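You operate a simulated robot arm through the tools that you are given. There is no shell and no other tool. Be economical: measure what you need, move in short steps, check, and stop when the job is done.

You are at the controls of a simulated robot arm. One attempt, no reset.

Task
Hang up the handset, play the message and fetch the folder it names.
Fine: the green phone button plays it. Stand the folder in the phone side slot of the folder stand; shut the drawer.

Only the result counts: the job must be done as asked and must still hold three seconds after the hand-in. Knocking over, shifting, dropping, spilling or breaking anything else fails it.

Robot
A 6-joint arm with a two-finger parallel gripper, fixed in place. Base frame: the origin is at the foot of the arm, x ahead of it, y to its left, z up. Lengths are in cm, angles in rad, forces in N, time in s.
With the tool pointing down near the work surface it reaches from about 26 to 68 cm from the base axis. Its first joint turns from -2.897 to 2.897 rad. Payload 4.1 kg.
The TCP is the grasp point between the finger pads, 2.3 cm short of the fingertips. In the tool frame z runs along the fingers and y along their closing line. Largest opening 9.4 cm; finger width 3.8, thickness 1; the body of the gripper, 5.4 by 9.6 cm, starts 3.9 cm behind the TCP.
Orientation is that of the tool frame in the base frame, as [roll, pitch, yaw] about the fixed x, y, z axes, in that order (R = Rz(yaw) Ry(pitch) Rx(roll)). With the fingers straight down and closing along the base's y, the tool's x points along the base's -x, its y along +y and its z along -z.

Tools
- The arm moves only by the tool nudge_tool. Its arguments are lists of equal length, an entry for each row: "jaw": the opening in per cent of the stroke, from 0 (shut) to 100 (fully open); "offset": the shift along the tool's x, y, z in m, a list of three; "dr": the turn, a rotation vector about the tool's x, y, z in rad, a list of three. In form: {"jaw": [jaw, ...], "offset": [[dx, dy, dz], ...], "dr": [[rx, ry, rz], ...]}. A call has 1 to 8 rows; each row is the pose to reach, as a shift and turn from the pose commanded when the call began, along the tool's axes at that moment. Rows are played at 5 a second. More than 5 cm and 0.15 rad between two rows, or a gripper value outside its range, and nothing of the call is played. Where a pose cannot be reached the arm comes as near as it can. A force on the tool above 90 N (or 10 N above the force at the start of the call, whichever is more), or a blocked arm, ends the call early, and 0.2 s more pass. Each finger travels about 4.5 cm/s and halts on what it meets, pressing with about 30 N; the grip force reading is that of the motor and also rises with nothing between the fingers. The clock runs only during rows and for 0.2 s after the last one: add rows that repeat a pose to give the fingers time. It gives the time, the measured TCP pose, the force on the tool (base axes), the opening and the grip force at its end, in the units of the frame above (readings bear some noise), with the torque about the TCP (base axes, N m) and any sound that the robot's microphone picked up.
- Cameras (640 x 400 px; columns grow to the right, rows downward): "scene" is fixed at [23.89, 49.16, 122.65]; the picture's right is [-0.77, -0.64, 0.00], its down [-0.47, 0.58, -0.67] and it looks along [0.42, -0.51, -0.75] (base axes); focal length 214 px, centre (320, 200). "wrist" rides on the gripper at [8.6, 1.6, -7.4] in the tool frame; the picture's right is [-0.18, 0.98, 0.00], its down [-0.58, -0.11, -0.81] and it looks along [-0.79, -0.15, 0.59] (tool axes); focal length 243 px, centre (320, 200). There is no depth. A picture from a camera that has moved, and an enlarged one, comes with that camera's place and axes in the base frame and with its lens. The place of the scene camera against the robot may be out by one fixed shift of up to 2.5 cm in any direction.
- capture(camera): a new picture of that camera. No time passes.
- move_column(by): slides the trunk up (or, below 0, down) by that many cm; the arm rides with it, the base frame stays. It gives what a move gives, with no picture.
- enlarge(camera, box): a new picture of the part [left, top, right, bottom] of that camera's present view, enlarged. No time passes.
- sign_off(): hands the job in; it is judged then, once.

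Work in short steps. Places have to be worked out from the pictures, the camera data and where the tool is seen: move nearer, look again, correct. Check each grasp and each placing, and mend what went wrong. You have 120 turns and 64 pictures in all, those below and enlarged ones among them. Open the gripper and draw the arm clear of the work before you hand the job in, unless the task says otherwise; then end with one line.

The tools are called after "Emit:" as a command line: name --argument value ..., lists and objects as JSON in quotes. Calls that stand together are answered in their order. nudge_tool: Moves the arm, as the interface text tells. Its arguments: {"type":"object","properties":{"jaw":{"type":"array"},"offset":{"type":"array"},"dr":{"type":"array"}},"required":["jaw","offset","dr"]} The other tools are called the same way: move_column (by) slides the trunk up or down; capture (camera) takes a picture; enlarge (camera, box) takes an enlarged picture of a part of a camera's view; sign_off () hands the job in.

At the start:

```text
t: 0.0
position: [41.13, 12.78, 101.54]
tool_rot: [-3.141, -0.001, 3.14]
ft_force: [-0.1, -0.3, 0.2]
ft_torque: [0.0, 0.0, 0.0]
gripper_width: 9.41
grasp_force: 0.0
trunk travel left (down, up): [-20.0, 39.0]
```

scene: 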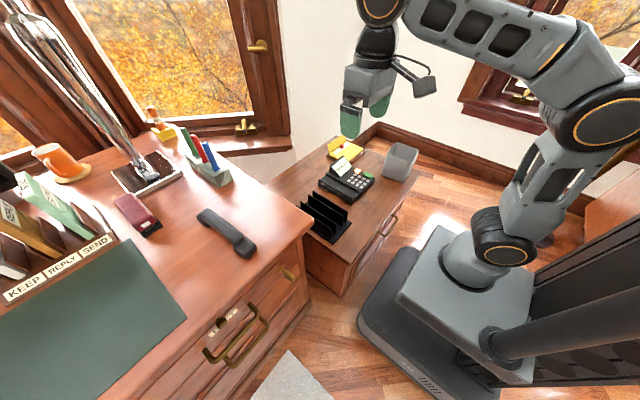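
wrist: 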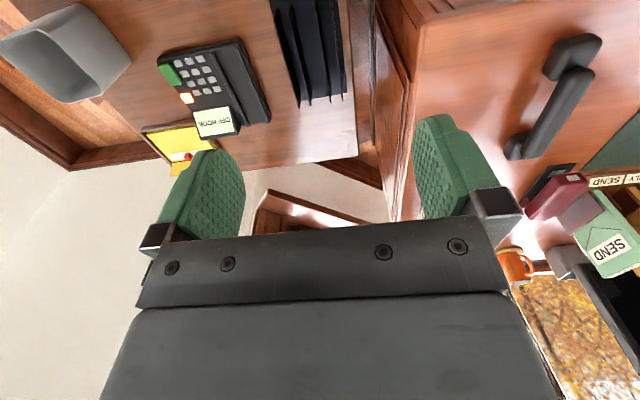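

The overview shows the phone on the low cabinet, the handset on the desk, the folder stand beside the phone and probably folders in the desk drawer. I'll look closer at these parts.

Emit:
enlarge --camera "scene" --box '[260, 120, 440, 260]'

Emit:
enlarge --camera "scene" --box '[100, 180, 340, 400]'

Emit:
enlarge --camera "wrist" --box '[0, 0, 400, 200]'

```text
2.86 times, centred on (350, 190) of scene
camera zoom: at [23.89, 49.16, 122.65], right [-0.77, -0.64, 0.0], down [-0.47, 0.58, -0.67], along [0.42, -0.51, -0.75], focal length 613 px, centre (234, 229)
```

zoom: 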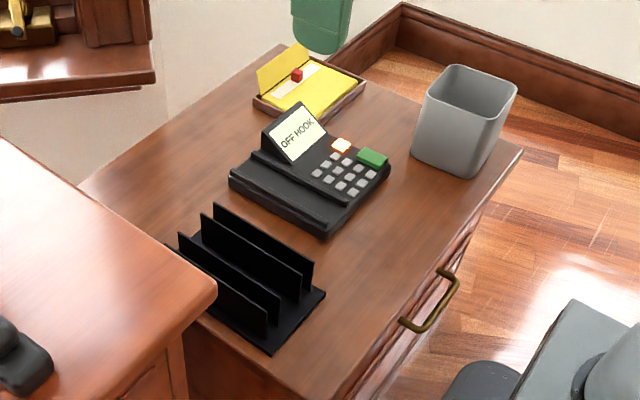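

```text
1.82 times, centred on (220, 290) of scene
camera zoom: at [23.89, 49.16, 122.65], right [-0.77, -0.64, 0.0], down [-0.47, 0.58, -0.67], along [0.42, -0.51, -0.75], focal length 390 px, centre (502, 36)
```

zoom: 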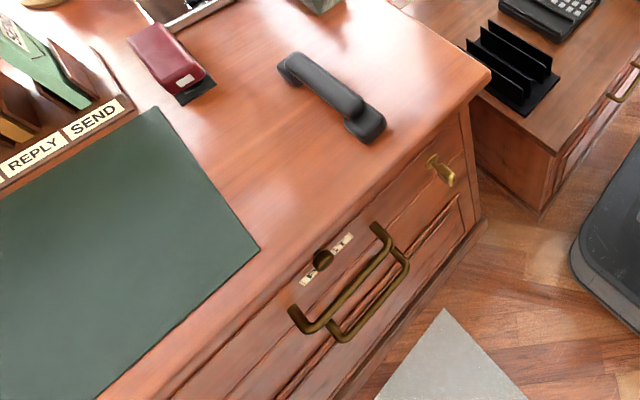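

```text
1.60 times, centred on (200, 100) of wrist
camera zoom: at [32.43, 14.36, 108.97], right [0.18, 0.98, 0.0], down [0.58, -0.11, 0.81], along [0.79, -0.15, -0.59], focal length 388 px, centre (512, 360)
```

zoom: 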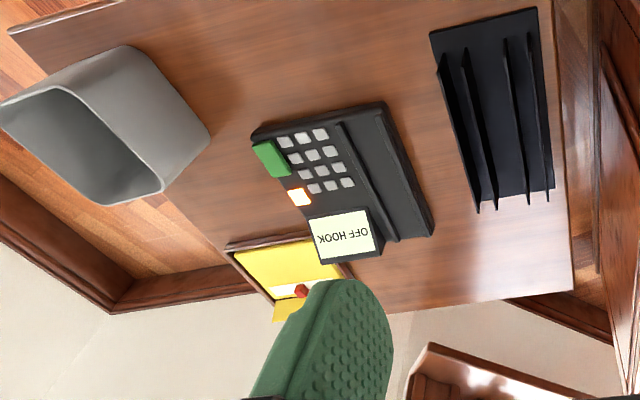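

Emit:
enlarge --camera "scene" --box '[190, 250, 310, 370]'

Emit:
enlarge --camera "scene" --box '[0, 130, 200, 310]'

```text
3.33 times, centred on (250, 310) of scene
camera zoom: at [23.89, 49.16, 122.65], right [-0.77, -0.64, 0.0], down [-0.47, 0.58, -0.67], along [0.42, -0.51, -0.75], focal length 715 px, centre (553, -167)
```

zoom: 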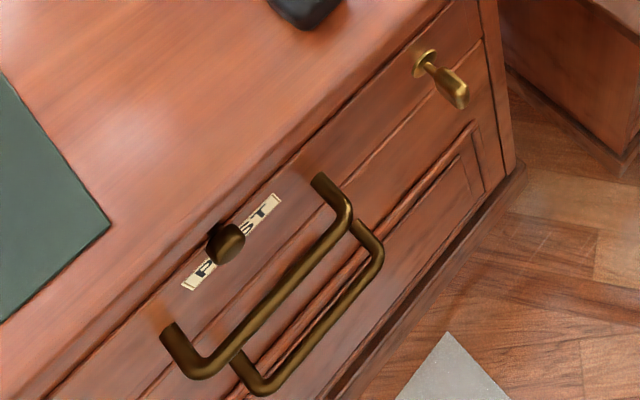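

```text
2.22 times, centred on (100, 220) of scene
camera zoom: at [23.89, 49.16, 122.65], right [-0.77, -0.64, 0.0], down [-0.47, 0.58, -0.67], along [0.42, -0.51, -0.75], focal length 477 px, centre (809, 156)
```

zoom: 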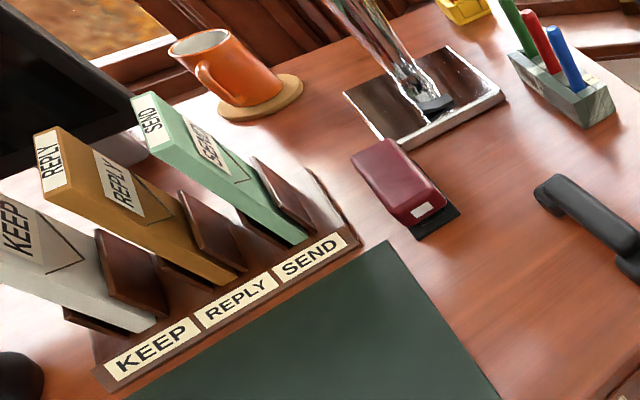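

The desk (top about z 79) has two drawers with a knob label and a brass latch. The handset is near (57, 42). I'll move over to view it and the drawer front.

Emit:
nudge_tool --jaw '[100, 100, 100, 100, 100]' --offset '[[0.01, 0.05, 0], [0.03, 0.1, 0], [0.05, 0.15, 0], [0.06, 0.2, 0], [0.07, 0.24, 0]]' --dr '[[0, 0, 0], [0, 0, 0], [0, 0, 0], [0, 0, 0], [0, 0, 0]]'

Emit:
capture --camera "wrist"

Emit:
capture --camera "scene"

```text
refused: row 1 steps farther than a row can; nothing moved
```

```text
56 pictures are left
camera wrist: at [32.43, 14.36, 108.97], right [0.18, 0.98, 0.0], down [0.58, -0.11, 0.81], along [0.79, -0.15, -0.59], focal length 243 px, centre (320, 200)
```

wrist: 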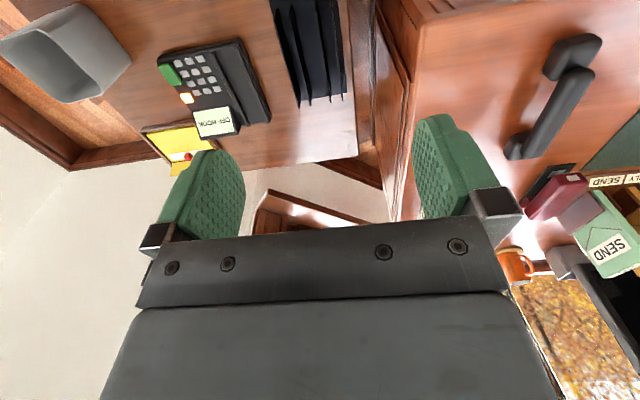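

```text
55 pictures are left
```

scene: 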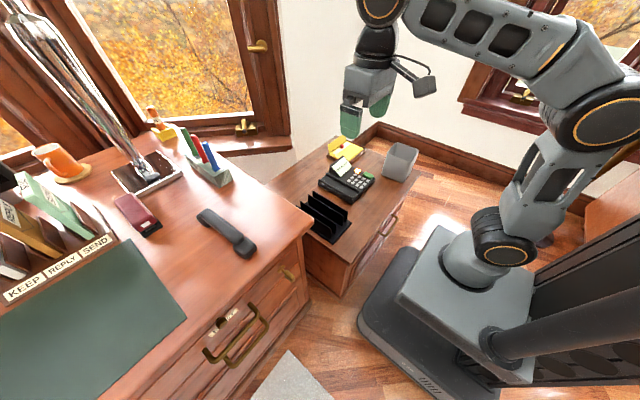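

A row was too long; I'll use shorter steps.

Emit:
nudge_tool --jaw '[100, 100, 100, 100, 100, 100]' --offset '[[0.01, 0.04, 0], [0.03, 0.08, 0], [0.05, 0.12, 0], [0.06, 0.16, 0], [0.07, 0.2, 0], [0.08, 0.24, 0]]' --dr '[[0, 0, 0], [0, 0, 0], [0, 0, 0], [0, 0, 0], [0, 0, 0], [0, 0, 0]]'

```text
t: 1.4
position: [33.13, 36.74, 101.5]
tool_rot: [3.141, -0.001, -3.141]
ft_force: [-0.8, -0.8, 0.2]
ft_torque: [0.03, 0.0, 0.0]
gripper_width: 9.41
grasp_force: 0.0
trunk travel left (down, up): [-20.0, 39.0]
```

Emit:
capture --camera "wrist"

```text
54 pictures are left
camera wrist: at [24.47, 38.3, 108.96], right [0.18, 0.98, 0.0], down [0.58, -0.11, 0.81], along [0.79, -0.15, -0.59], focal length 243 px, centre (320, 200)
```

wrist: 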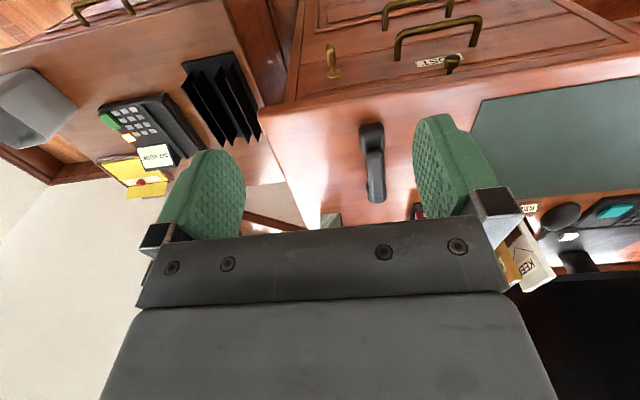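

Triangulated: the handset runs along x from about (50,42) to (66,42) with top near z 78, and the desk top is near 73.5. The phone spans x 49–69, y −24 to −5, its cradle along x at y≈−9. I'll move over the handset.

Emit:
nudge_tool --jaw '[100, 100, 100, 100, 100, 100]' --offset '[[-0.04, 0.01, 0.02], [-0.08, 0.02, 0.04], [-0.12, 0.03, 0.06], [-0.16, 0.04, 0.08], [-0.2, 0.05, 0.1], [-0.22, 0.053, 0.12]]' --dr '[[0, 0, 0], [0, 0, 0], [0, 0, 0], [0, 0, 0], [0, 0, 0], [0, 0, 0]]'

Emit:
capture --camera "wrist"

Emit:
capture --camera "scene"

```text
t: 2.8
position: [49.13, 38.59, 89.2]
tool_rot: [-3.141, 0.001, 3.14]
ft_force: [-0.2, -0.1, 0.3]
ft_torque: [0.0, 0.01, -0.02]
gripper_width: 9.43
grasp_force: 0.0
out of reach, approached as far as the arm can: row 3, 4, 5, 6
trunk travel left (down, up): [-20.0, 39.0]
```

```text
53 pictures are left
camera wrist: at [40.46, 40.29, 96.71], right [0.18, 0.98, 0.0], down [0.58, -0.11, 0.81], along [0.79, -0.15, -0.59], focal length 243 px, centre (320, 200)
```

wrist: 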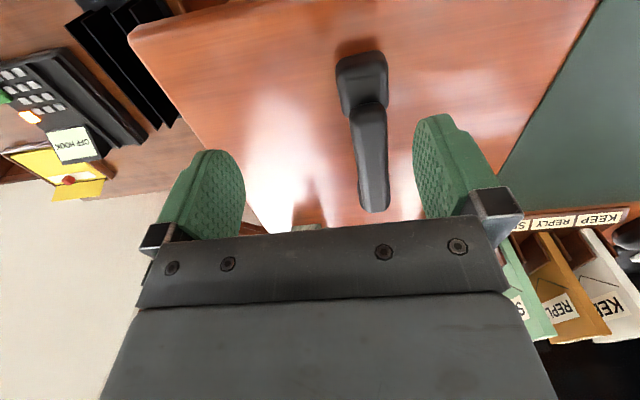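

```text
52 pictures are left
```

scene: 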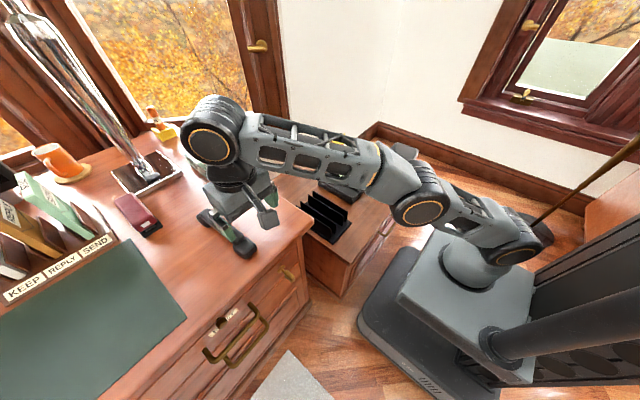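

The arm is at full stretch at this height, so I'll raise the trunk to bring the shoulder level with the wrist.

Emit:
move_column --by 20

```text
t: 5.0
position: [49.06, 38.66, 109.15]
tool_rot: [3.141, 0.0, 3.141]
ft_force: [-1.0, 0.4, 0.9]
ft_torque: [0.03, 0.0, -0.04]
gripper_width: 9.41
grasp_force: 0.0
trunk travel left (down, up): [-40.0, 19.0]
```

Now down towards a point above the handset handle.

Emit:
nudge_tool --jaw '[100, 100, 100, 100, 100, 100]' --offset '[[0, 0, 0.045], [0, 0, 0.09], [0, 0, 0.135], [-0.01, 0.01, 0.18], [-0.04, 0.02, 0.2], [-0.065, 0.034, 0.22]]' --dr '[[0, 0, 0], [0, 0, 0], [0, 0, 0], [0, 0, 0], [0, 0, 0], [0, 0, 0]]'

Emit:
capture --camera "wrist"

```text
t: 6.4
position: [55.27, 42.04, 87.24]
tool_rot: [-3.141, 0.002, 3.141]
ft_force: [-0.3, 0.4, 0.1]
ft_torque: [0.04, 0.0, -0.03]
gripper_width: 9.4
grasp_force: 0.0
trunk travel left (down, up): [-40.0, 19.0]
```

```text
51 pictures are left
camera wrist: at [46.72, 43.56, 94.69], right [0.18, 0.98, 0.0], down [0.58, -0.11, 0.81], along [0.79, -0.15, -0.59], focal length 243 px, centre (320, 200)
```

wrist: 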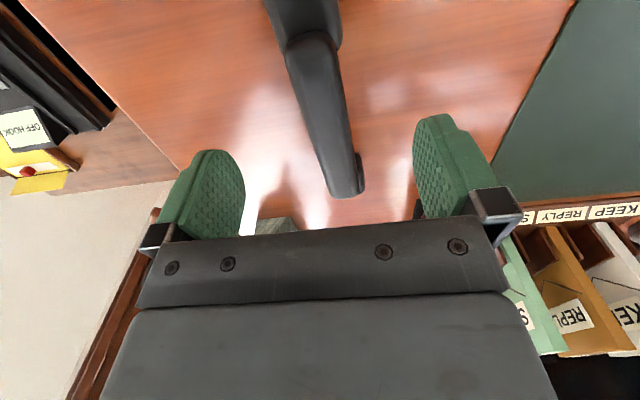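

Emit:
nudge_tool --jaw '[100, 100, 100]' --offset '[[-0.01, 0, 0.03], [-0.02, 0, 0.06], [-0.025, 0, 0.08]]' --dr '[[0, 0, 0], [0, 0, 0], [0, 0, 0]]'

Emit:
capture --camera "wrist"

Emit:
enlarge --camera "scene" --box '[170, 170, 290, 270]'

```text
t: 7.2
position: [56.85, 41.03, 79.0]
tool_rot: [3.141, 0.0, 3.141]
ft_force: [0.1, 0.9, 0.3]
ft_torque: [0.0, 0.0, 0.01]
gripper_width: 9.39
grasp_force: 0.1
out of reach, approached as far as the arm can: row 1, 2, 3
trunk travel left (down, up): [-40.0, 19.0]
```

```text
50 pictures are left
camera wrist: at [48.23, 42.63, 86.55], right [0.18, 0.98, 0.0], down [0.58, -0.11, 0.81], along [0.79, -0.15, -0.59], focal length 243 px, centre (320, 200)
```

wrist: 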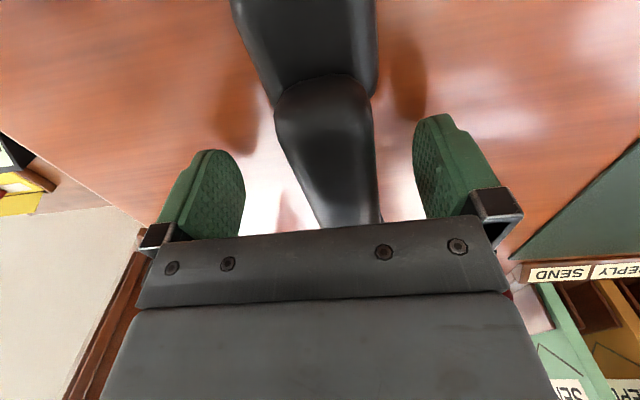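

```text
4.00 times, centred on (230, 220) of scene
camera zoom: at [23.89, 49.16, 122.65], right [-0.77, -0.64, 0.0], down [-0.47, 0.58, -0.67], along [0.42, -0.51, -0.75], focal length 858 px, centre (680, 120)
```

zoom: 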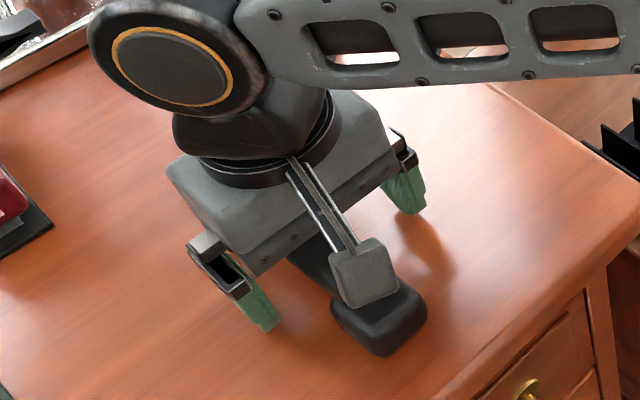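

The handle top is at z≈78, y≈42. I'll centre on it and lower to z≈76.8, watching the force.

Emit:
nudge_tool --jaw '[100, 100, 100]' --offset '[[0.011, 0.01, 0.0], [0.011, 0.01, 0.012], [0.011, 0.01, 0.022]]' --dr '[[0, 0, 0], [0, 0, 0], [0, 0, 0]]'

```text
t: 8.0
position: [55.53, 41.97, 78.3]
tool_rot: [3.13, 0.018, 3.142]
ft_force: [-3.1, -2.7, 64.7]
ft_torque: [-3.39, 1.26, -0.12]
gripper_width: 9.4
grasp_force: 0.0
trunk travel left (down, up): [-40.0, 19.0]
```

Contact at 64 N: the fingertips touched the desk, so its top is about z 76. I'll back up a little and look.

Emit:
nudge_tool --jaw '[100, 100]' --offset '[[0, 0, -0.02], [0, 0, -0.014]]' --dr '[[0, 0, 0], [0, 0, 0]]'

Emit:
enlarge --camera "wrist" --box '[130, 0, 530, 250]'

Emit:
enlarge --camera "scene" --box '[170, 170, 290, 270]'

```text
t: 8.6
position: [55.8, 41.96, 78.32]
tool_rot: [-3.141, 0.0, 3.141]
ft_force: [1.3, 0.1, 8.3]
ft_torque: [0.23, -0.15, -0.18]
gripper_width: 9.39
grasp_force: 0.0
trunk travel left (down, up): [-40.0, 19.0]
```

```text
1.60 times, centred on (330, 125) of wrist
camera zoom: at [47.08, 43.53, 85.84], right [0.18, 0.98, 0.0], down [0.58, -0.11, 0.81], along [0.79, -0.15, -0.59], focal length 388 px, centre (304, 320)
```

zoom: 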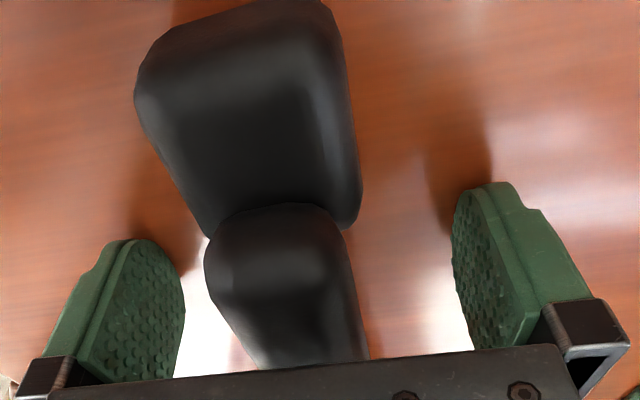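

```text
4.00 times, centred on (230, 220) of scene
camera zoom: at [23.89, 49.16, 122.65], right [-0.77, -0.64, 0.0], down [-0.47, 0.58, -0.67], along [0.42, -0.51, -0.75], focal length 858 px, centre (680, 120)
```

zoom: 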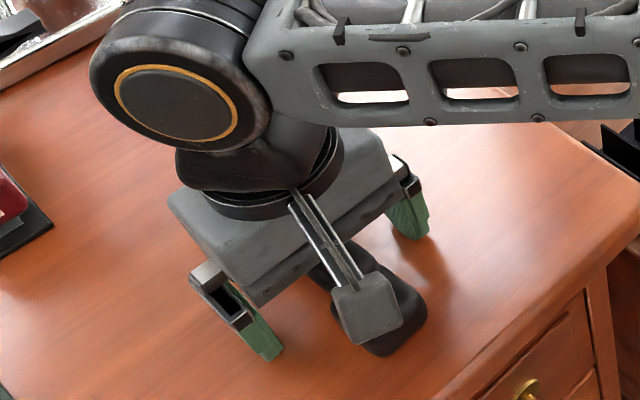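

The desk top is therefore z≈76 and the handle sits between the pads. I'll lift 2 mm and close.

Emit:
nudge_tool --jaw '[100, 40, 20, 20, 20, 20]' --offset '[[0, 0, -0.003], [0, 0, -0.003], [0, 0, -0.003], [0, 0, -0.003], [0, 0, -0.003], [0, 0, -0.003]]' --dr '[[0, 0, 0], [0, 0, 0], [0, 0, 0], [0, 0, 0], [0, 0, 0], [0, 0, 0]]'

Emit:
enlarge --camera "wrist" --box '[130, 0, 530, 250]'

```text
t: 10.0
position: [55.69, 41.98, 78.68]
tool_rot: [3.142, 0.0, -3.141]
ft_force: [-1.4, 0.3, 0.0]
ft_torque: [-0.01, -0.13, 0.02]
gripper_width: 2.98
grasp_force: 29.9
trunk travel left (down, up): [-40.0, 19.0]
```

```text
1.60 times, centred on (330, 125) of wrist
camera zoom: at [47.06, 43.58, 86.25], right [0.18, 0.98, 0.0], down [0.58, -0.11, 0.81], along [0.79, -0.15, -0.59], focal length 388 px, centre (304, 320)
```

zoom: 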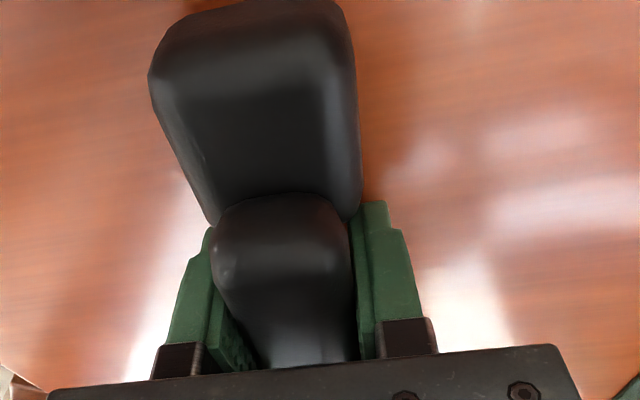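

Gripped at 2.98 cm with 30 N. Lifting straight up.

Emit:
nudge_tool --jaw '[20, 20, 20, 20]' --offset '[[0, 0, -0.02], [0, 0, -0.05], [0.01, 0, -0.09], [0.03, 0, -0.13]]' --dr '[[0, 0, 0], [0, 0, 0], [0, 0, 0], [0, 0, 0]]'

Emit:
capture --camera "wrist"

Emit:
capture --camera "scene"

```text
t: 11.0
position: [53.34, 42.79, 91.83]
tool_rot: [-3.139, -0.001, 3.141]
ft_force: [-0.2, 0.3, -1.3]
ft_torque: [0.01, 0.05, 0.02]
gripper_width: 2.97
grasp_force: 29.9
out of reach, approached as far as the arm can: row 4
trunk travel left (down, up): [-40.0, 19.0]
```

```text
45 pictures are left
camera wrist: at [44.68, 44.47, 99.26], right [0.18, 0.98, 0.0], down [0.58, -0.11, 0.81], along [0.79, -0.15, -0.59], focal length 243 px, centre (320, 200)
```

wrist: 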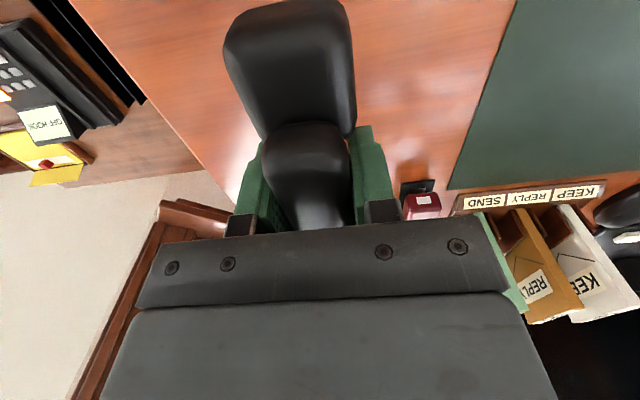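

```text
44 pictures are left
```

scene: 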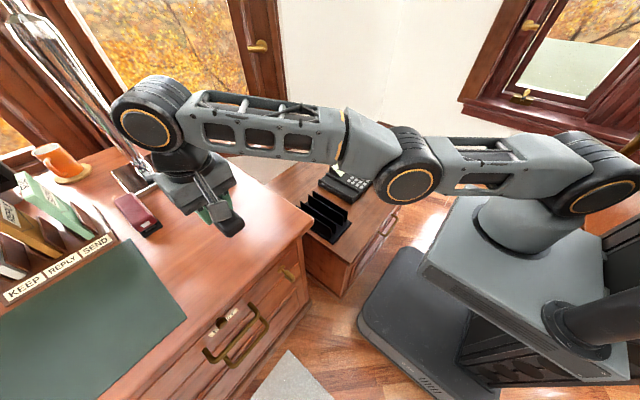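

Handset is held (its centre about 3.5 cm ahead of the TCP). I'll swing back and over toward the phone, staying high.

Emit:
nudge_tool --jaw '[20, 20, 20, 20, 20, 20, 20, 20]' --offset '[[0.04, -0.02, 0], [0.08, -0.05, 0], [0.11, -0.085, 0], [0.13, -0.13, 0], [0.13, -0.175, 0], [0.13, -0.22, 0], [0.13, -0.265, 0], [0.13, -0.31, 0]]' --dr '[[0, 0, 0], [0, 0, 0], [0, 0, 0], [0, 0, 0], [0, 0, 0], [0, 0, 0], [0, 0, 0], [0, 0, 0]]'

Emit:
nudge_tool --jaw '[20, 20, 20, 20]' --offset '[[0, -0.045, 0], [0, -0.09, 0], [0, -0.135, 0], [0, -0.18, 0.02]]' --dr '[[0, 0, 0], [0, 0, 0], [0, 0, 0], [0, 0, 0]]'

Emit:
capture --camera "wrist"

```text
t: 12.8
position: [53.89, 41.63, 93.16]
tool_rot: [-3.139, -0.002, -3.141]
ft_force: [0.6, -0.2, -0.8]
ft_torque: [0.0, 0.03, -0.03]
gripper_width: 3.0
grasp_force: 29.9
out of reach, approached as far as the arm can: row 1, 2, 3, 4, 5, 6, 7, 8
trunk travel left (down, up): [-40.0, 19.0]
```

```text
t: 13.8
position: [57.26, 37.11, 94.12]
tool_rot: [-3.141, -0.002, -3.141]
ft_force: [-0.8, -0.5, -1.3]
ft_torque: [0.01, 0.07, 0.02]
gripper_width: 2.98
grasp_force: 29.7
out of reach, approached as far as the arm can: row 1, 2, 3, 4
trunk travel left (down, up): [-40.0, 19.0]
```

```text
43 pictures are left
camera wrist: at [48.66, 38.74, 101.69], right [0.18, 0.98, 0.0], down [0.58, -0.11, 0.81], along [0.79, -0.15, -0.59], focal length 243 px, centre (320, 200)
```

wrist: 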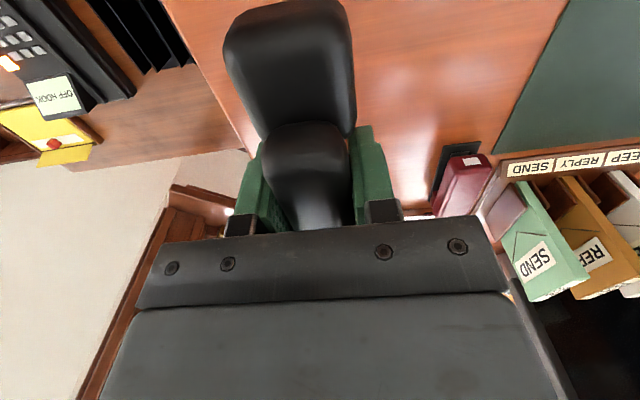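

The arm did not follow; I'll test with a zero offset to see what the commanded pose is now.

Emit:
nudge_tool --jaw '[20, 20]' --offset '[[0, 0, 0], [0, 0, 0]]' --dr '[[0, 0, 0], [0, 0, 0]]'

```text
t: 14.4
position: [57.3, 37.08, 94.11]
tool_rot: [-3.141, 0.0, -3.14]
ft_force: [0.0, 0.4, -1.3]
ft_torque: [-0.02, 0.05, 0.03]
gripper_width: 2.99
grasp_force: 29.9
trunk travel left (down, up): [-40.0, 19.0]
```

The commanded pose equals the actual one. I'll try a small pull-back toward the base.

Emit:
nudge_tool --jaw '[20, 20, 20]' --offset '[[0.02, 0, 0], [0.04, 0, 0], [0.06, 0, 0]]' --dr '[[0, 0, 0], [0, 0, 0], [0, 0, 0]]'

```text
t: 15.2
position: [56.32, 38.2, 94.48]
tool_rot: [-3.139, -0.001, 3.141]
ft_force: [-0.2, 0.0, -0.8]
ft_torque: [0.02, 0.06, -0.02]
gripper_width: 2.99
grasp_force: 29.9
out of reach, approached as far as the arm can: row 1, 2, 3
trunk travel left (down, up): [-40.0, 19.0]
```

The arm is straight at the elbow (singular), so it can only slide on a constant radius. Going down a bit should re-bend the elbow; then I retract.

Emit:
nudge_tool --jaw '[20, 20, 20, 20]' --offset '[[0, 0, 0.03], [0.0, 0, 0.06], [0.02, 0, 0.08], [0.05, -0.01, 0.08]]' --dr '[[0, 0, 0], [0, 0, 0], [0, 0, 0], [0, 0, 0]]'

```text
t: 16.2
position: [56.78, 39.86, 87.43]
tool_rot: [-3.14, -0.001, 3.141]
ft_force: [0.9, -0.2, -2.1]
ft_torque: [-0.02, 0.07, 0.01]
gripper_width: 2.95
grasp_force: 30.7
out of reach, approached as far as the arm can: row 1, 2, 3, 4
trunk travel left (down, up): [-40.0, 19.0]
```

Still locked on the sphere. I'll tilt the tool slightly so the tips go inward while shifting inward, which needs an elbow bend.

Emit:
nudge_tool --jaw '[20, 20, 20, 20]' --offset '[[0.02, -0.014, 0], [0.036, -0.025, 0], [0.055, -0.038, 0], [0.074, -0.051, 0]]' --dr '[[0.05, 0.07, 0], [0.09, 0.125, 0], [0.09, 0.125, 0], [0.09, 0.125, 0]]'

```text
t: 17.2
position: [54.44, 38.42, 88.13]
tool_rot: [-3.049, -0.124, 3.136]
ft_force: [-0.5, -0.2, -2.2]
ft_torque: [-0.02, 0.08, 0.01]
gripper_width: 2.97
grasp_force: 29.6
out of reach, approached as far as the arm can: row 1, 2, 3, 4
trunk travel left (down, up): [-40.0, 19.0]
```

Emit:
capture --camera "scene"

```text
42 pictures are left
```

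scene: 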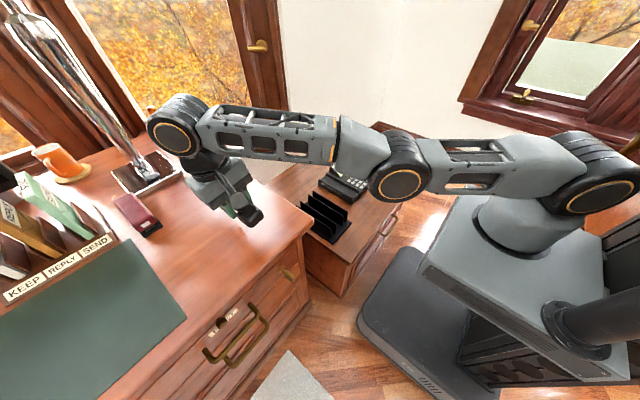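

The elbow looks straight. I'll slide up along the sphere (where earlier a descent freed it) while levelling the tool.

Emit:
nudge_tool --jaw '[20, 20, 20, 20, 20, 20]' --offset '[[0.0, 0, -0.045], [0, 0, -0.09], [0, 0, -0.135], [0, 0, -0.18], [0.0, 0, -0.225], [0.0, 0, -0.27]]' --dr '[[-0.09, -0.125, 0], [-0.09, -0.125, 0], [-0.09, -0.125, 0], [-0.09, -0.125, 0], [-0.09, -0.125, 0], [-0.09, -0.125, 0]]'

```text
refused: row 1 steps farther than a row can; nothing moved
```

Emit:
nudge_tool --jaw '[20, 20, 20, 20, 20, 20, 20]' --offset '[[0.0, 0, -0.04], [0, 0, -0.08], [0, 0, -0.12], [0, 0, -0.16], [0.0, 0, -0.2], [0.0, 0, -0.24], [0, 0, -0.28]]' --dr '[[-0.04, -0.06, 0], [-0.08, -0.12, 0], [-0.09, -0.125, 0], [-0.09, -0.125, 0], [-0.09, -0.125, 0], [-0.09, -0.125, 0], [-0.09, -0.125, 0]]'

```text
t: 18.8
position: [51.47, 36.01, 109.08]
tool_rot: [3.141, 0.0, -3.141]
ft_force: [0.2, 0.0, -1.7]
ft_torque: [-0.01, 0.01, 0.03]
gripper_width: 2.96
grasp_force: 30.0
out of reach, approached as far as the arm can: row 3, 4, 5, 6, 7
trunk travel left (down, up): [-40.0, 19.0]
```

Emit:
nudge_tool --jaw '[20, 20, 20, 20]' --offset '[[0.0, 0, 0.04], [0.02, -0.014, 0.07], [0.05, -0.035, 0.09], [0.085, -0.06, 0.1]]' --dr '[[0, 0, 0], [0, 0, 0], [0, 0, 0], [0, 0, 0]]'

```text
t: 19.8
position: [51.68, 36.27, 107.61]
tool_rot: [-3.136, -0.006, 3.141]
ft_force: [-0.1, 0.2, -1.8]
ft_torque: [0.0, 0.05, 0.01]
gripper_width: 2.99
grasp_force: 29.7
out of reach, approached as far as the arm can: row 1, 2, 3, 4
trunk travel left (down, up): [-40.0, 19.0]
```

The earlier unlock followed a trunk move; I'll move the trunk a little and retry.

Emit:
move_column --by 5

Emit:
nudge_tool --jaw '[20, 20, 20, 20]' --offset '[[0.0, 0, 0.04], [0.0, 0, 0.08], [0.02, -0.014, 0.11], [0.05, -0.035, 0.12]]' --dr '[[0, 0, 0], [0, 0, 0], [0, 0, 0], [0, 0, 0]]'

```text
t: 20.7
position: [51.93, 36.28, 112.48]
tool_rot: [-3.136, -0.006, -3.142]
ft_force: [-0.8, -0.2, -1.7]
ft_torque: [0.01, 0.07, 0.03]
gripper_width: 2.97
grasp_force: 30.3
trunk travel left (down, up): [-45.0, 14.0]
```

```text
t: 21.7
position: [51.91, 36.63, 111.18]
tool_rot: [-3.119, -0.027, -3.141]
ft_force: [-1.0, 0.4, -2.0]
ft_torque: [-0.01, 0.03, -0.02]
gripper_width: 2.97
grasp_force: 30.1
out of reach, approached as far as the arm can: row 1, 2, 3, 4
trunk travel left (down, up): [-45.0, 14.0]
```

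Combining a tilt-in with a later tilt-back plus rise was reachable before; I'll use that combination, holding the TCP inward.

Emit:
nudge_tool --jaw '[20, 20, 20, 20, 20, 20]' --offset '[[0.03, -0.02, 0], [0.03, -0.02, 0], [0.03, -0.02, -0.03], [0.03, -0.02, -0.06], [0.05, -0.035, -0.06], [0.08, -0.055, -0.06]]' --dr '[[0.08, 0.12, 0], [0.08, 0.12, 0], [0.04, 0.06, 0], [0, 0, 0], [0, 0, 0], [0, 0, 0]]'

```text
t: 23.1
position: [44.02, 31.01, 117.31]
tool_rot: [-3.136, -0.007, 3.141]
ft_force: [-0.3, 0.2, -1.6]
ft_torque: [0.02, 0.06, -0.01]
gripper_width: 2.97
grasp_force: 29.9
trunk travel left (down, up): [-45.0, 14.0]
```

Freed. Checking the arm configuration.

Emit:
capture --camera "scene"

```text
41 pictures are left
```

scene: 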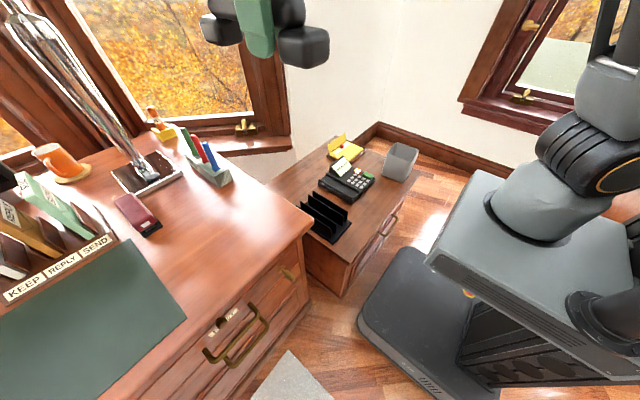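

Elbow is up again. Now move across to the phone side at this height, then lower the trunk.

Emit:
nudge_tool --jaw '[20, 20, 20, 20, 20, 20, 20, 20]' --offset '[[0.005, -0.045, 0], [0.01, -0.09, 0], [0.015, -0.135, 0], [0.02, -0.18, 0], [0.02, -0.225, 0], [0.02, -0.27, 0], [0.02, -0.315, 0], [0.02, -0.36, 0]]' --dr '[[0, 0, 0], [0, 0, 0], [0, 0, 0], [0, 0, 0], [0, 0, 0], [0, 0, 0], [0, 0, 0], [0, 0, 0]]'

Emit:
move_column --by -25

Emit:
capture --camera "wrist"

```text
t: 24.9
position: [42.21, -5.11, 117.65]
tool_rot: [-3.137, -0.009, -3.141]
ft_force: [0.2, 0.4, -1.5]
ft_torque: [-0.01, 0.04, -0.02]
gripper_width: 2.97
grasp_force: 30.1
trunk travel left (down, up): [-45.0, 14.0]
```

```text
t: 27.5
position: [42.28, -5.24, 92.6]
tool_rot: [-3.135, -0.008, -3.141]
ft_force: [-0.1, 1.2, -1.8]
ft_torque: [0.01, 0.04, 0.02]
gripper_width: 2.97
grasp_force: 29.9
trunk travel left (down, up): [-20.0, 39.0]
```

```text
40 pictures are left
camera wrist: at [33.71, -3.47, 100.17], right [0.18, 0.98, -0.01], down [0.59, -0.1, 0.8], along [0.79, -0.15, -0.6], focal length 243 px, centre (320, 200)
```

wrist: 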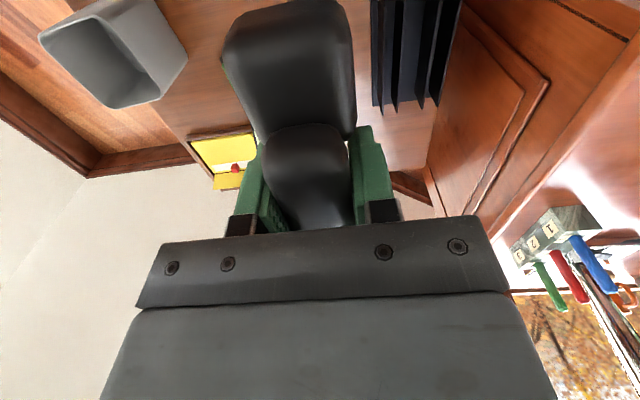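

The handset hides the phone; I'll shift sideways for a clear view of the cradle.

Emit:
nudge_tool --jaw '[20, 20, 20, 20]' --offset '[[0, 0.045, 0], [0.0, 0.09, 0.02], [0, 0.13, 0.05], [0, 0.15, 0.08]]' --dr '[[0, 0, 0], [0, 0, 0], [0, 0, 0], [0, 0, 0]]'

Emit:
capture --camera "wrist"

```text
t: 28.5
position: [42.22, 9.93, 84.52]
tool_rot: [-3.138, -0.007, 3.141]
ft_force: [-0.5, -0.5, -1.6]
ft_torque: [0.01, 0.02, 0.0]
gripper_width: 2.95
grasp_force: 29.7
trunk travel left (down, up): [-20.0, 39.0]
```

```text
39 pictures are left
camera wrist: at [33.6, 11.55, 92.07], right [0.18, 0.98, -0.01], down [0.59, -0.1, 0.8], along [0.79, -0.15, -0.6], focal length 243 px, centre (320, 200)
```

wrist: 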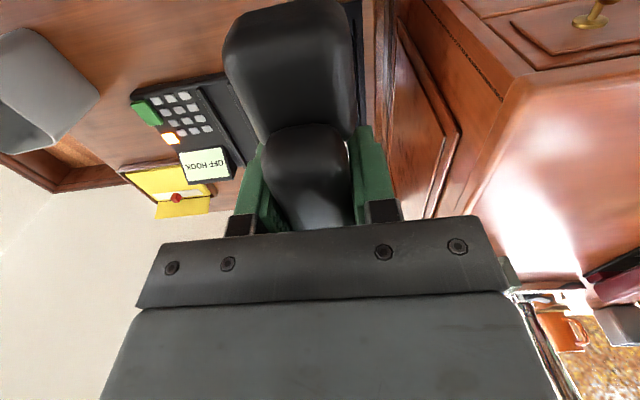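

Emit:
nudge_tool --jaw '[20, 20, 20, 20, 20, 20, 20, 20]' --offset '[[0, -0.045, 0], [0.0, -0.09, 0.0], [0, -0.135, 0.0], [0, -0.18, 0], [0, -0.225, 0], [0, -0.27, 0], [0, -0.315, 0], [0, -0.36, 0]]' --dr '[[0, 0, 0], [0, 0, 0], [0, 0, 0], [0, 0, 0], [0, 0, 0], [0, 0, 0], [0, 0, 0], [0, 0, 0]]'

Emit:
enlarge --camera "wrist" --box '[320, 0, 640, 200]'

Emit:
enlarge --camera "scene" --box '[290, 130, 410, 230]'

```text
t: 30.3
position: [42.04, -25.94, 84.76]
tool_rot: [-3.135, -0.007, -3.141]
ft_force: [0.4, 0.0, -1.4]
ft_torque: [-0.03, 0.04, 0.02]
gripper_width: 2.98
grasp_force: 30.0
trunk travel left (down, up): [-20.0, 39.0]
```

```text
2.00 times, centred on (480, 100) of wrist
camera zoom: at [33.51, -24.36, 92.31], right [0.18, 0.98, -0.01], down [0.59, -0.1, 0.8], along [0.79, -0.15, -0.6], focal length 485 px, centre (0, 400)
```

zoom: 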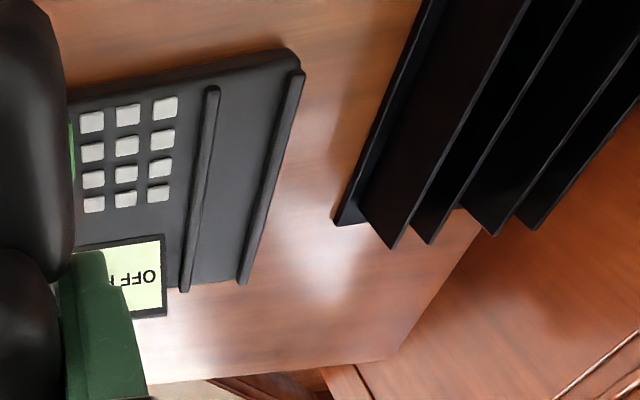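

```text
4.00 times, centred on (350, 180) of scene
camera zoom: at [23.89, 49.16, 122.65], right [-0.77, -0.64, 0.0], down [-0.47, 0.58, -0.67], along [0.42, -0.51, -0.75], focal length 858 px, centre (200, 280)
```

zoom: 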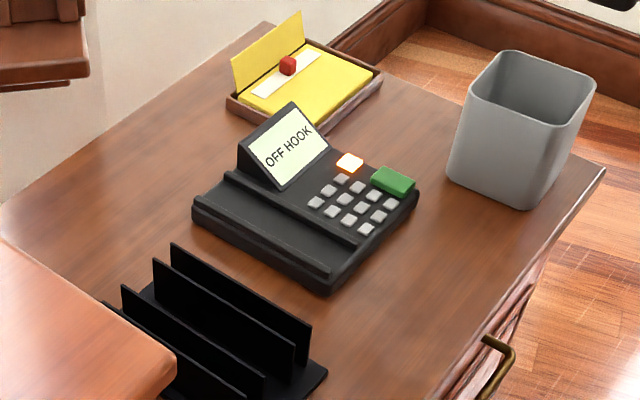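

The cradle is a flat bed between two rails at y≈−12.7 and −7.1, x 50–68 (centre 59.3, −9.9). With the handset centre about 3.1 cm ahead of the TCP, I'll go above (56.2, −9.9).

Emit:
nudge_tool --jaw '[20, 20, 20, 20, 20, 20]' --offset '[[-0.028, 0.032, 0.0], [-0.056, 0.064, 0.02], [-0.084, 0.096, 0.04], [-0.112, 0.128, 0.06], [-0.1406, 0.1604, 0.09], [-0.1406, 0.1604, 0.135]]' --dr '[[0, 0, 0], [0, 0, 0], [0, 0, 0], [0, 0, 0], [0, 0, 0], [-0.006, 0.006, 0]]'

Emit:
enlarge --camera "scene" --box '[290, 130, 410, 230]'

Emit:
enlarge --camera "wrist" --box '[120, 0, 520, 250]'

```text
refused: row 5 steps farther than a row can; nothing moved
```

```text
4.00 times, centred on (350, 180) of scene
camera zoom: at [23.89, 49.16, 122.65], right [-0.77, -0.64, 0.0], down [-0.47, 0.58, -0.67], along [0.42, -0.51, -0.75], focal length 858 px, centre (200, 280)
```

zoom: 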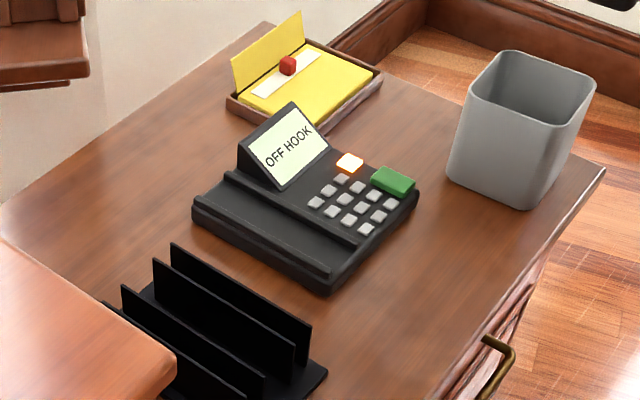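

```text
1.60 times, centred on (320, 125) of wrist
camera zoom: at [33.51, -24.36, 92.31], right [0.18, 0.98, -0.01], down [0.59, -0.1, 0.8], along [0.79, -0.15, -0.6], focal length 388 px, centre (320, 320)
```

zoom: 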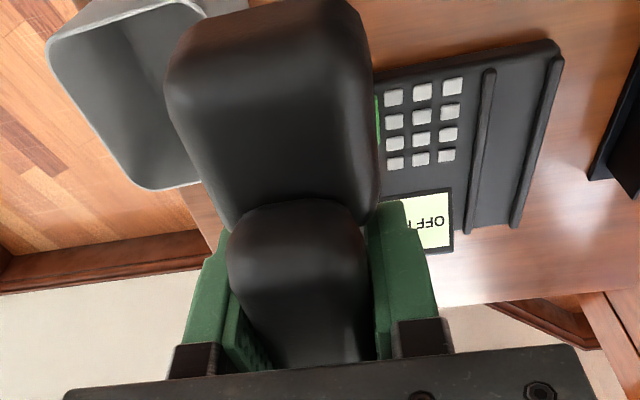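

Emit:
nudge_tool --jaw '[20, 20, 20, 20, 20, 20, 20]' --offset '[[-0.028, 0.032, 0.0], [-0.056, 0.064, 0.01], [-0.084, 0.096, 0.025], [-0.112, 0.128, 0.04], [-0.1406, 0.1604, 0.055], [-0.1406, 0.1604, 0.095], [-0.1406, 0.1604, 0.135]]' --dr '[[0, 0, 0], [0, 0, 0], [0, 0, 0], [0, 0, 0], [0, 0, 0], [0, 0, 0], [-0.006, 0.006, 0]]'

```text
t: 31.9
position: [56.25, -10.21, 71.23]
tool_rot: [3.141, -0.012, -3.14]
ft_force: [-0.2, -0.3, -0.5]
ft_torque: [-0.01, 0.03, 0.0]
gripper_width: 2.95
grasp_force: 29.9
trunk travel left (down, up): [-20.0, 39.0]
```

Emit:
nudge_tool --jaw '[20, 20, 20]' --offset '[[0, 0.003, 0.04], [0, 0.003, 0.08], [0, 0.003, 0.098]]' --dr '[[0, -0.012, 0], [0, -0.012, 0], [0, -0.012, 0]]'

Emit:
enlarge --camera "scene" --box '[290, 120, 410, 220]'

Emit:
enlarge --camera "wrist" --box '[120, 0, 520, 250]'

```text
t: 32.7
position: [56.07, -9.87, 61.18]
tool_rot: [-3.142, -0.003, 3.141]
ft_force: [0.0, -0.3, -1.5]
ft_torque: [0.0, 0.07, -0.01]
gripper_width: 2.98
grasp_force: 29.9
trunk travel left (down, up): [-20.0, 39.0]
```

```text
4.00 times, centred on (350, 170) of scene
camera zoom: at [23.89, 49.16, 122.65], right [-0.77, -0.64, 0.0], down [-0.47, 0.58, -0.67], along [0.42, -0.51, -0.75], focal length 858 px, centre (200, 320)
```

zoom: 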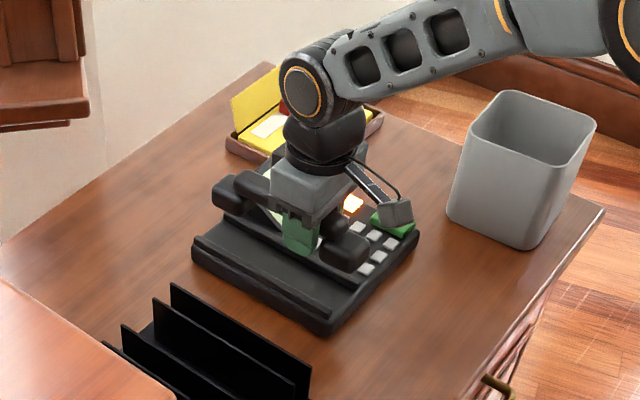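

```text
1.60 times, centred on (320, 125) of wrist
camera zoom: at [47.45, -8.27, 68.75], right [0.18, 0.98, 0.0], down [0.58, -0.11, 0.81], along [0.79, -0.15, -0.59], focal length 388 px, centre (320, 320)
```

zoom: 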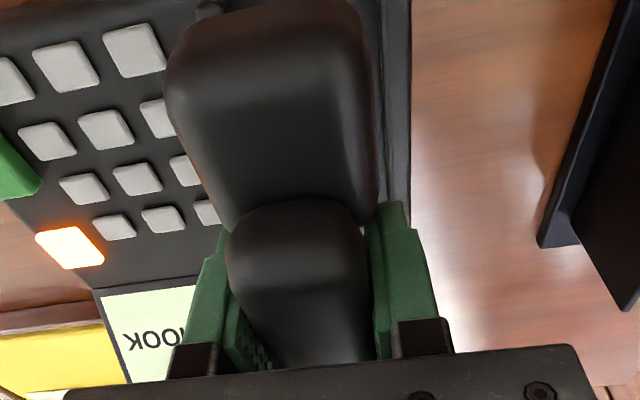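

Rails re-estimated: centre y≈−9.7, x≈59.5, rail tops z≈54. I'll lower gently in small steps and watch the force.

Emit:
nudge_tool --jaw '[20, 20, 20]' --offset '[[-0.002, 0.0017, 0.015], [-0.002, 0.0017, 0.03], [-0.002, 0.0017, 0.035]]' --dr '[[0, 0, 0], [0, 0, 0], [0, 0, 0]]'

Emit:
enlarge --camera "scene" --box '[310, 140, 390, 210]'

```text
t: 33.5
position: [56.26, -9.74, 57.84]
tool_rot: [-3.141, -0.002, -3.141]
ft_force: [0.1, 0.2, -0.4]
ft_torque: [-0.02, 0.03, 0.02]
gripper_width: 2.98
grasp_force: 30.2
trunk travel left (down, up): [-20.0, 39.0]
```

```text
5.71 times, centred on (350, 175) of scene
camera zoom: at [23.89, 49.16, 122.65], right [-0.77, -0.64, 0.0], down [-0.47, 0.58, -0.67], along [0.42, -0.51, -0.75], focal length 1226 px, centre (149, 343)
```

zoom: 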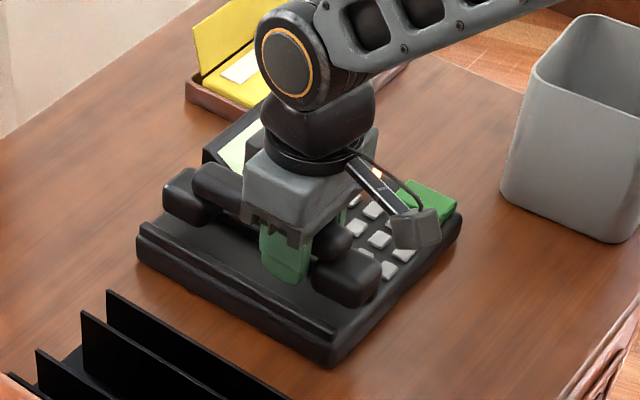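

Emit:
nudge_tool --jaw '[20, 20, 20]' --offset '[[0, 0, 0.005], [0, 0, 0.01], [0, 0, 0.012]]' --dr '[[0, 0, 0], [0, 0, 0], [0, 0, 0]]'

```text
t: 34.3
position: [56.31, -9.8, 56.51]
tool_rot: [3.141, -0.001, 3.141]
ft_force: [1.0, 0.0, -2.2]
ft_torque: [0.0, 0.04, 0.05]
gripper_width: 2.98
grasp_force: 30.3
trunk travel left (down, up): [-20.0, 39.0]
```

Emit:
nudge_tool --jaw '[20, 20]' --offset '[[0, 0.001, 0.003], [0, 0.001, 0.006]]' --dr '[[0, 0, 0], [0, 0, 0]]'

Emit:
enlarge --camera "scene" --box '[310, 140, 390, 210]'

```text
t: 34.9
position: [56.36, -9.77, 56.39]
tool_rot: [-3.14, 0.007, -3.141]
ft_force: [-7.0, -6.8, 38.6]
ft_torque: [-1.07, 0.93, -0.03]
gripper_width: 2.97
grasp_force: 30.1
trunk travel left (down, up): [-20.0, 39.0]
```

```text
5.71 times, centred on (350, 175) of scene
camera zoom: at [23.89, 49.16, 122.65], right [-0.77, -0.64, 0.0], down [-0.47, 0.58, -0.67], along [0.42, -0.51, -0.75], focal length 1226 px, centre (149, 343)
```

zoom: 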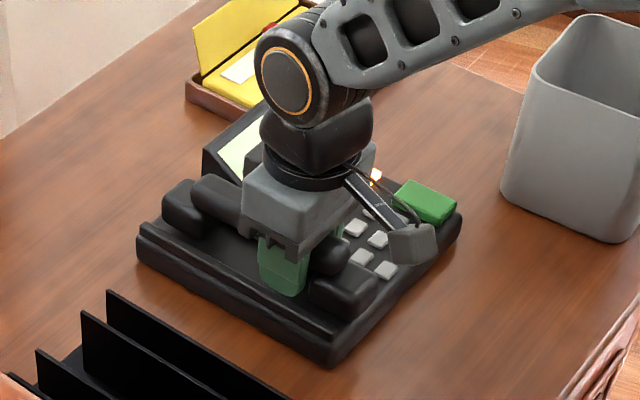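

Contact on the −y side (torque puts it about 2.8 cm to −y): probably that finger on the inner rail. I'll back up slightly and look closely.

Emit:
nudge_tool --jaw '[20]' --offset '[[0, 0, -0.006]]' --dr '[[0, 0, 0]]'

Emit:
enlarge --camera "wrist" --box '[180, 0, 440, 160]'

```text
t: 35.3
position: [56.34, -9.73, 56.39]
tool_rot: [-3.141, 0.002, -3.141]
ft_force: [10.4, -16.7, 14.5]
ft_torque: [-0.73, 0.09, 0.37]
gripper_width: 2.97
grasp_force: 29.7
trunk travel left (down, up): [-20.0, 39.0]
```

```text
2.46 times, centred on (310, 80) of wrist
camera zoom: at [47.64, -8.12, 64.0], right [0.18, 0.98, 0.0], down [0.58, -0.11, 0.81], along [0.79, -0.15, -0.59], focal length 597 px, centre (345, 495)
```

zoom: 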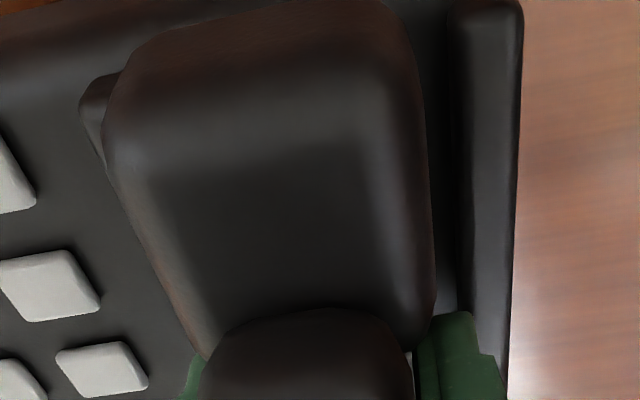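

The handset needs to go about 0.3 cm toward +y. Lift slightly, shift, and read the force.

Emit:
nudge_tool --jaw '[20, 20, 20]' --offset '[[0, 0, -0.006], [0, 0.003, -0.006], [0, 0.003, -0.006]]' --dr '[[0, 0, 0], [0, 0, 0], [0, 0, 0]]'

```text
t: 36.1
position: [56.18, -9.32, 57.2]
tool_rot: [3.141, -0.001, -3.142]
ft_force: [1.1, -0.3, -0.8]
ft_torque: [0.0, 0.03, -0.01]
gripper_width: 2.97
grasp_force: 29.8
trunk travel left (down, up): [-20.0, 39.0]
```

Emit:
nudge_tool --jaw '[20, 20, 20]' --offset '[[-0.001, -0.001, 0.004], [-0.001, -0.001, 0.008], [-0.001, -0.001, 0.009]]' --dr '[[0, 0, 0], [0, 0, 0], [0, 0, 0]]'

```text
t: 36.9
position: [56.38, -9.37, 56.6]
tool_rot: [3.141, 0.002, 3.141]
ft_force: [-7.9, 3.3, 24.4]
ft_torque: [0.04, 0.64, -0.02]
gripper_width: 2.98
grasp_force: 29.8
trunk travel left (down, up): [-20.0, 39.0]
```

Emit:
enlarge --camera "scene" --box '[315, 155, 375, 210]'

Emit:
enlarge --camera "wrist" --box '[180, 0, 440, 160]'

```text
7.27 times, centred on (345, 182) of scene
camera zoom: at [23.89, 49.16, 122.65], right [-0.77, -0.64, 0.0], down [-0.47, 0.58, -0.67], along [0.42, -0.51, -0.75], focal length 1560 px, centre (138, 327)
```

zoom: 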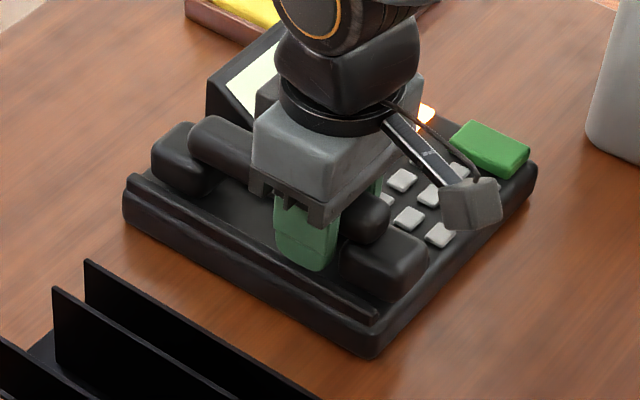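

```text
2.46 times, centred on (310, 80) of wrist
camera zoom: at [47.66, -7.79, 64.01], right [0.18, 0.98, 0.0], down [0.58, -0.11, 0.81], along [0.79, -0.15, -0.59], focal length 597 px, centre (345, 495)
```

zoom: 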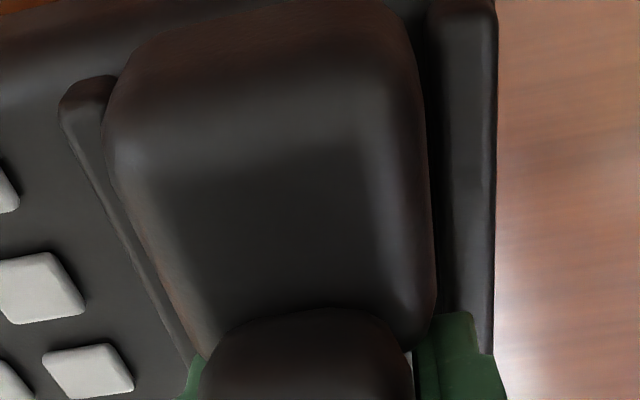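

The handset is now centred between the rails. I'll open a little, check, then lift away.

Emit:
nudge_tool --jaw '[20, 34, 40, 40, 40]' --offset '[[0, 0, -0.001], [0, 0, -0.001], [0, 0, -0.001], [0, 0, -0.002], [0, 0, -0.003]]' --dr '[[0, 0, 0], [0, 0, 0], [0, 0, 0], [0, 0, 0], [0, 0, 0]]'

```text
t: 38.1
position: [56.41, -9.22, 56.53]
tool_rot: [-3.14, 0.0, -3.14]
ft_force: [-4.6, 8.6, 14.2]
ft_torque: [0.05, -0.04, 0.01]
gripper_width: 3.43
grasp_force: 0.1
trunk travel left (down, up): [-20.0, 39.0]
```

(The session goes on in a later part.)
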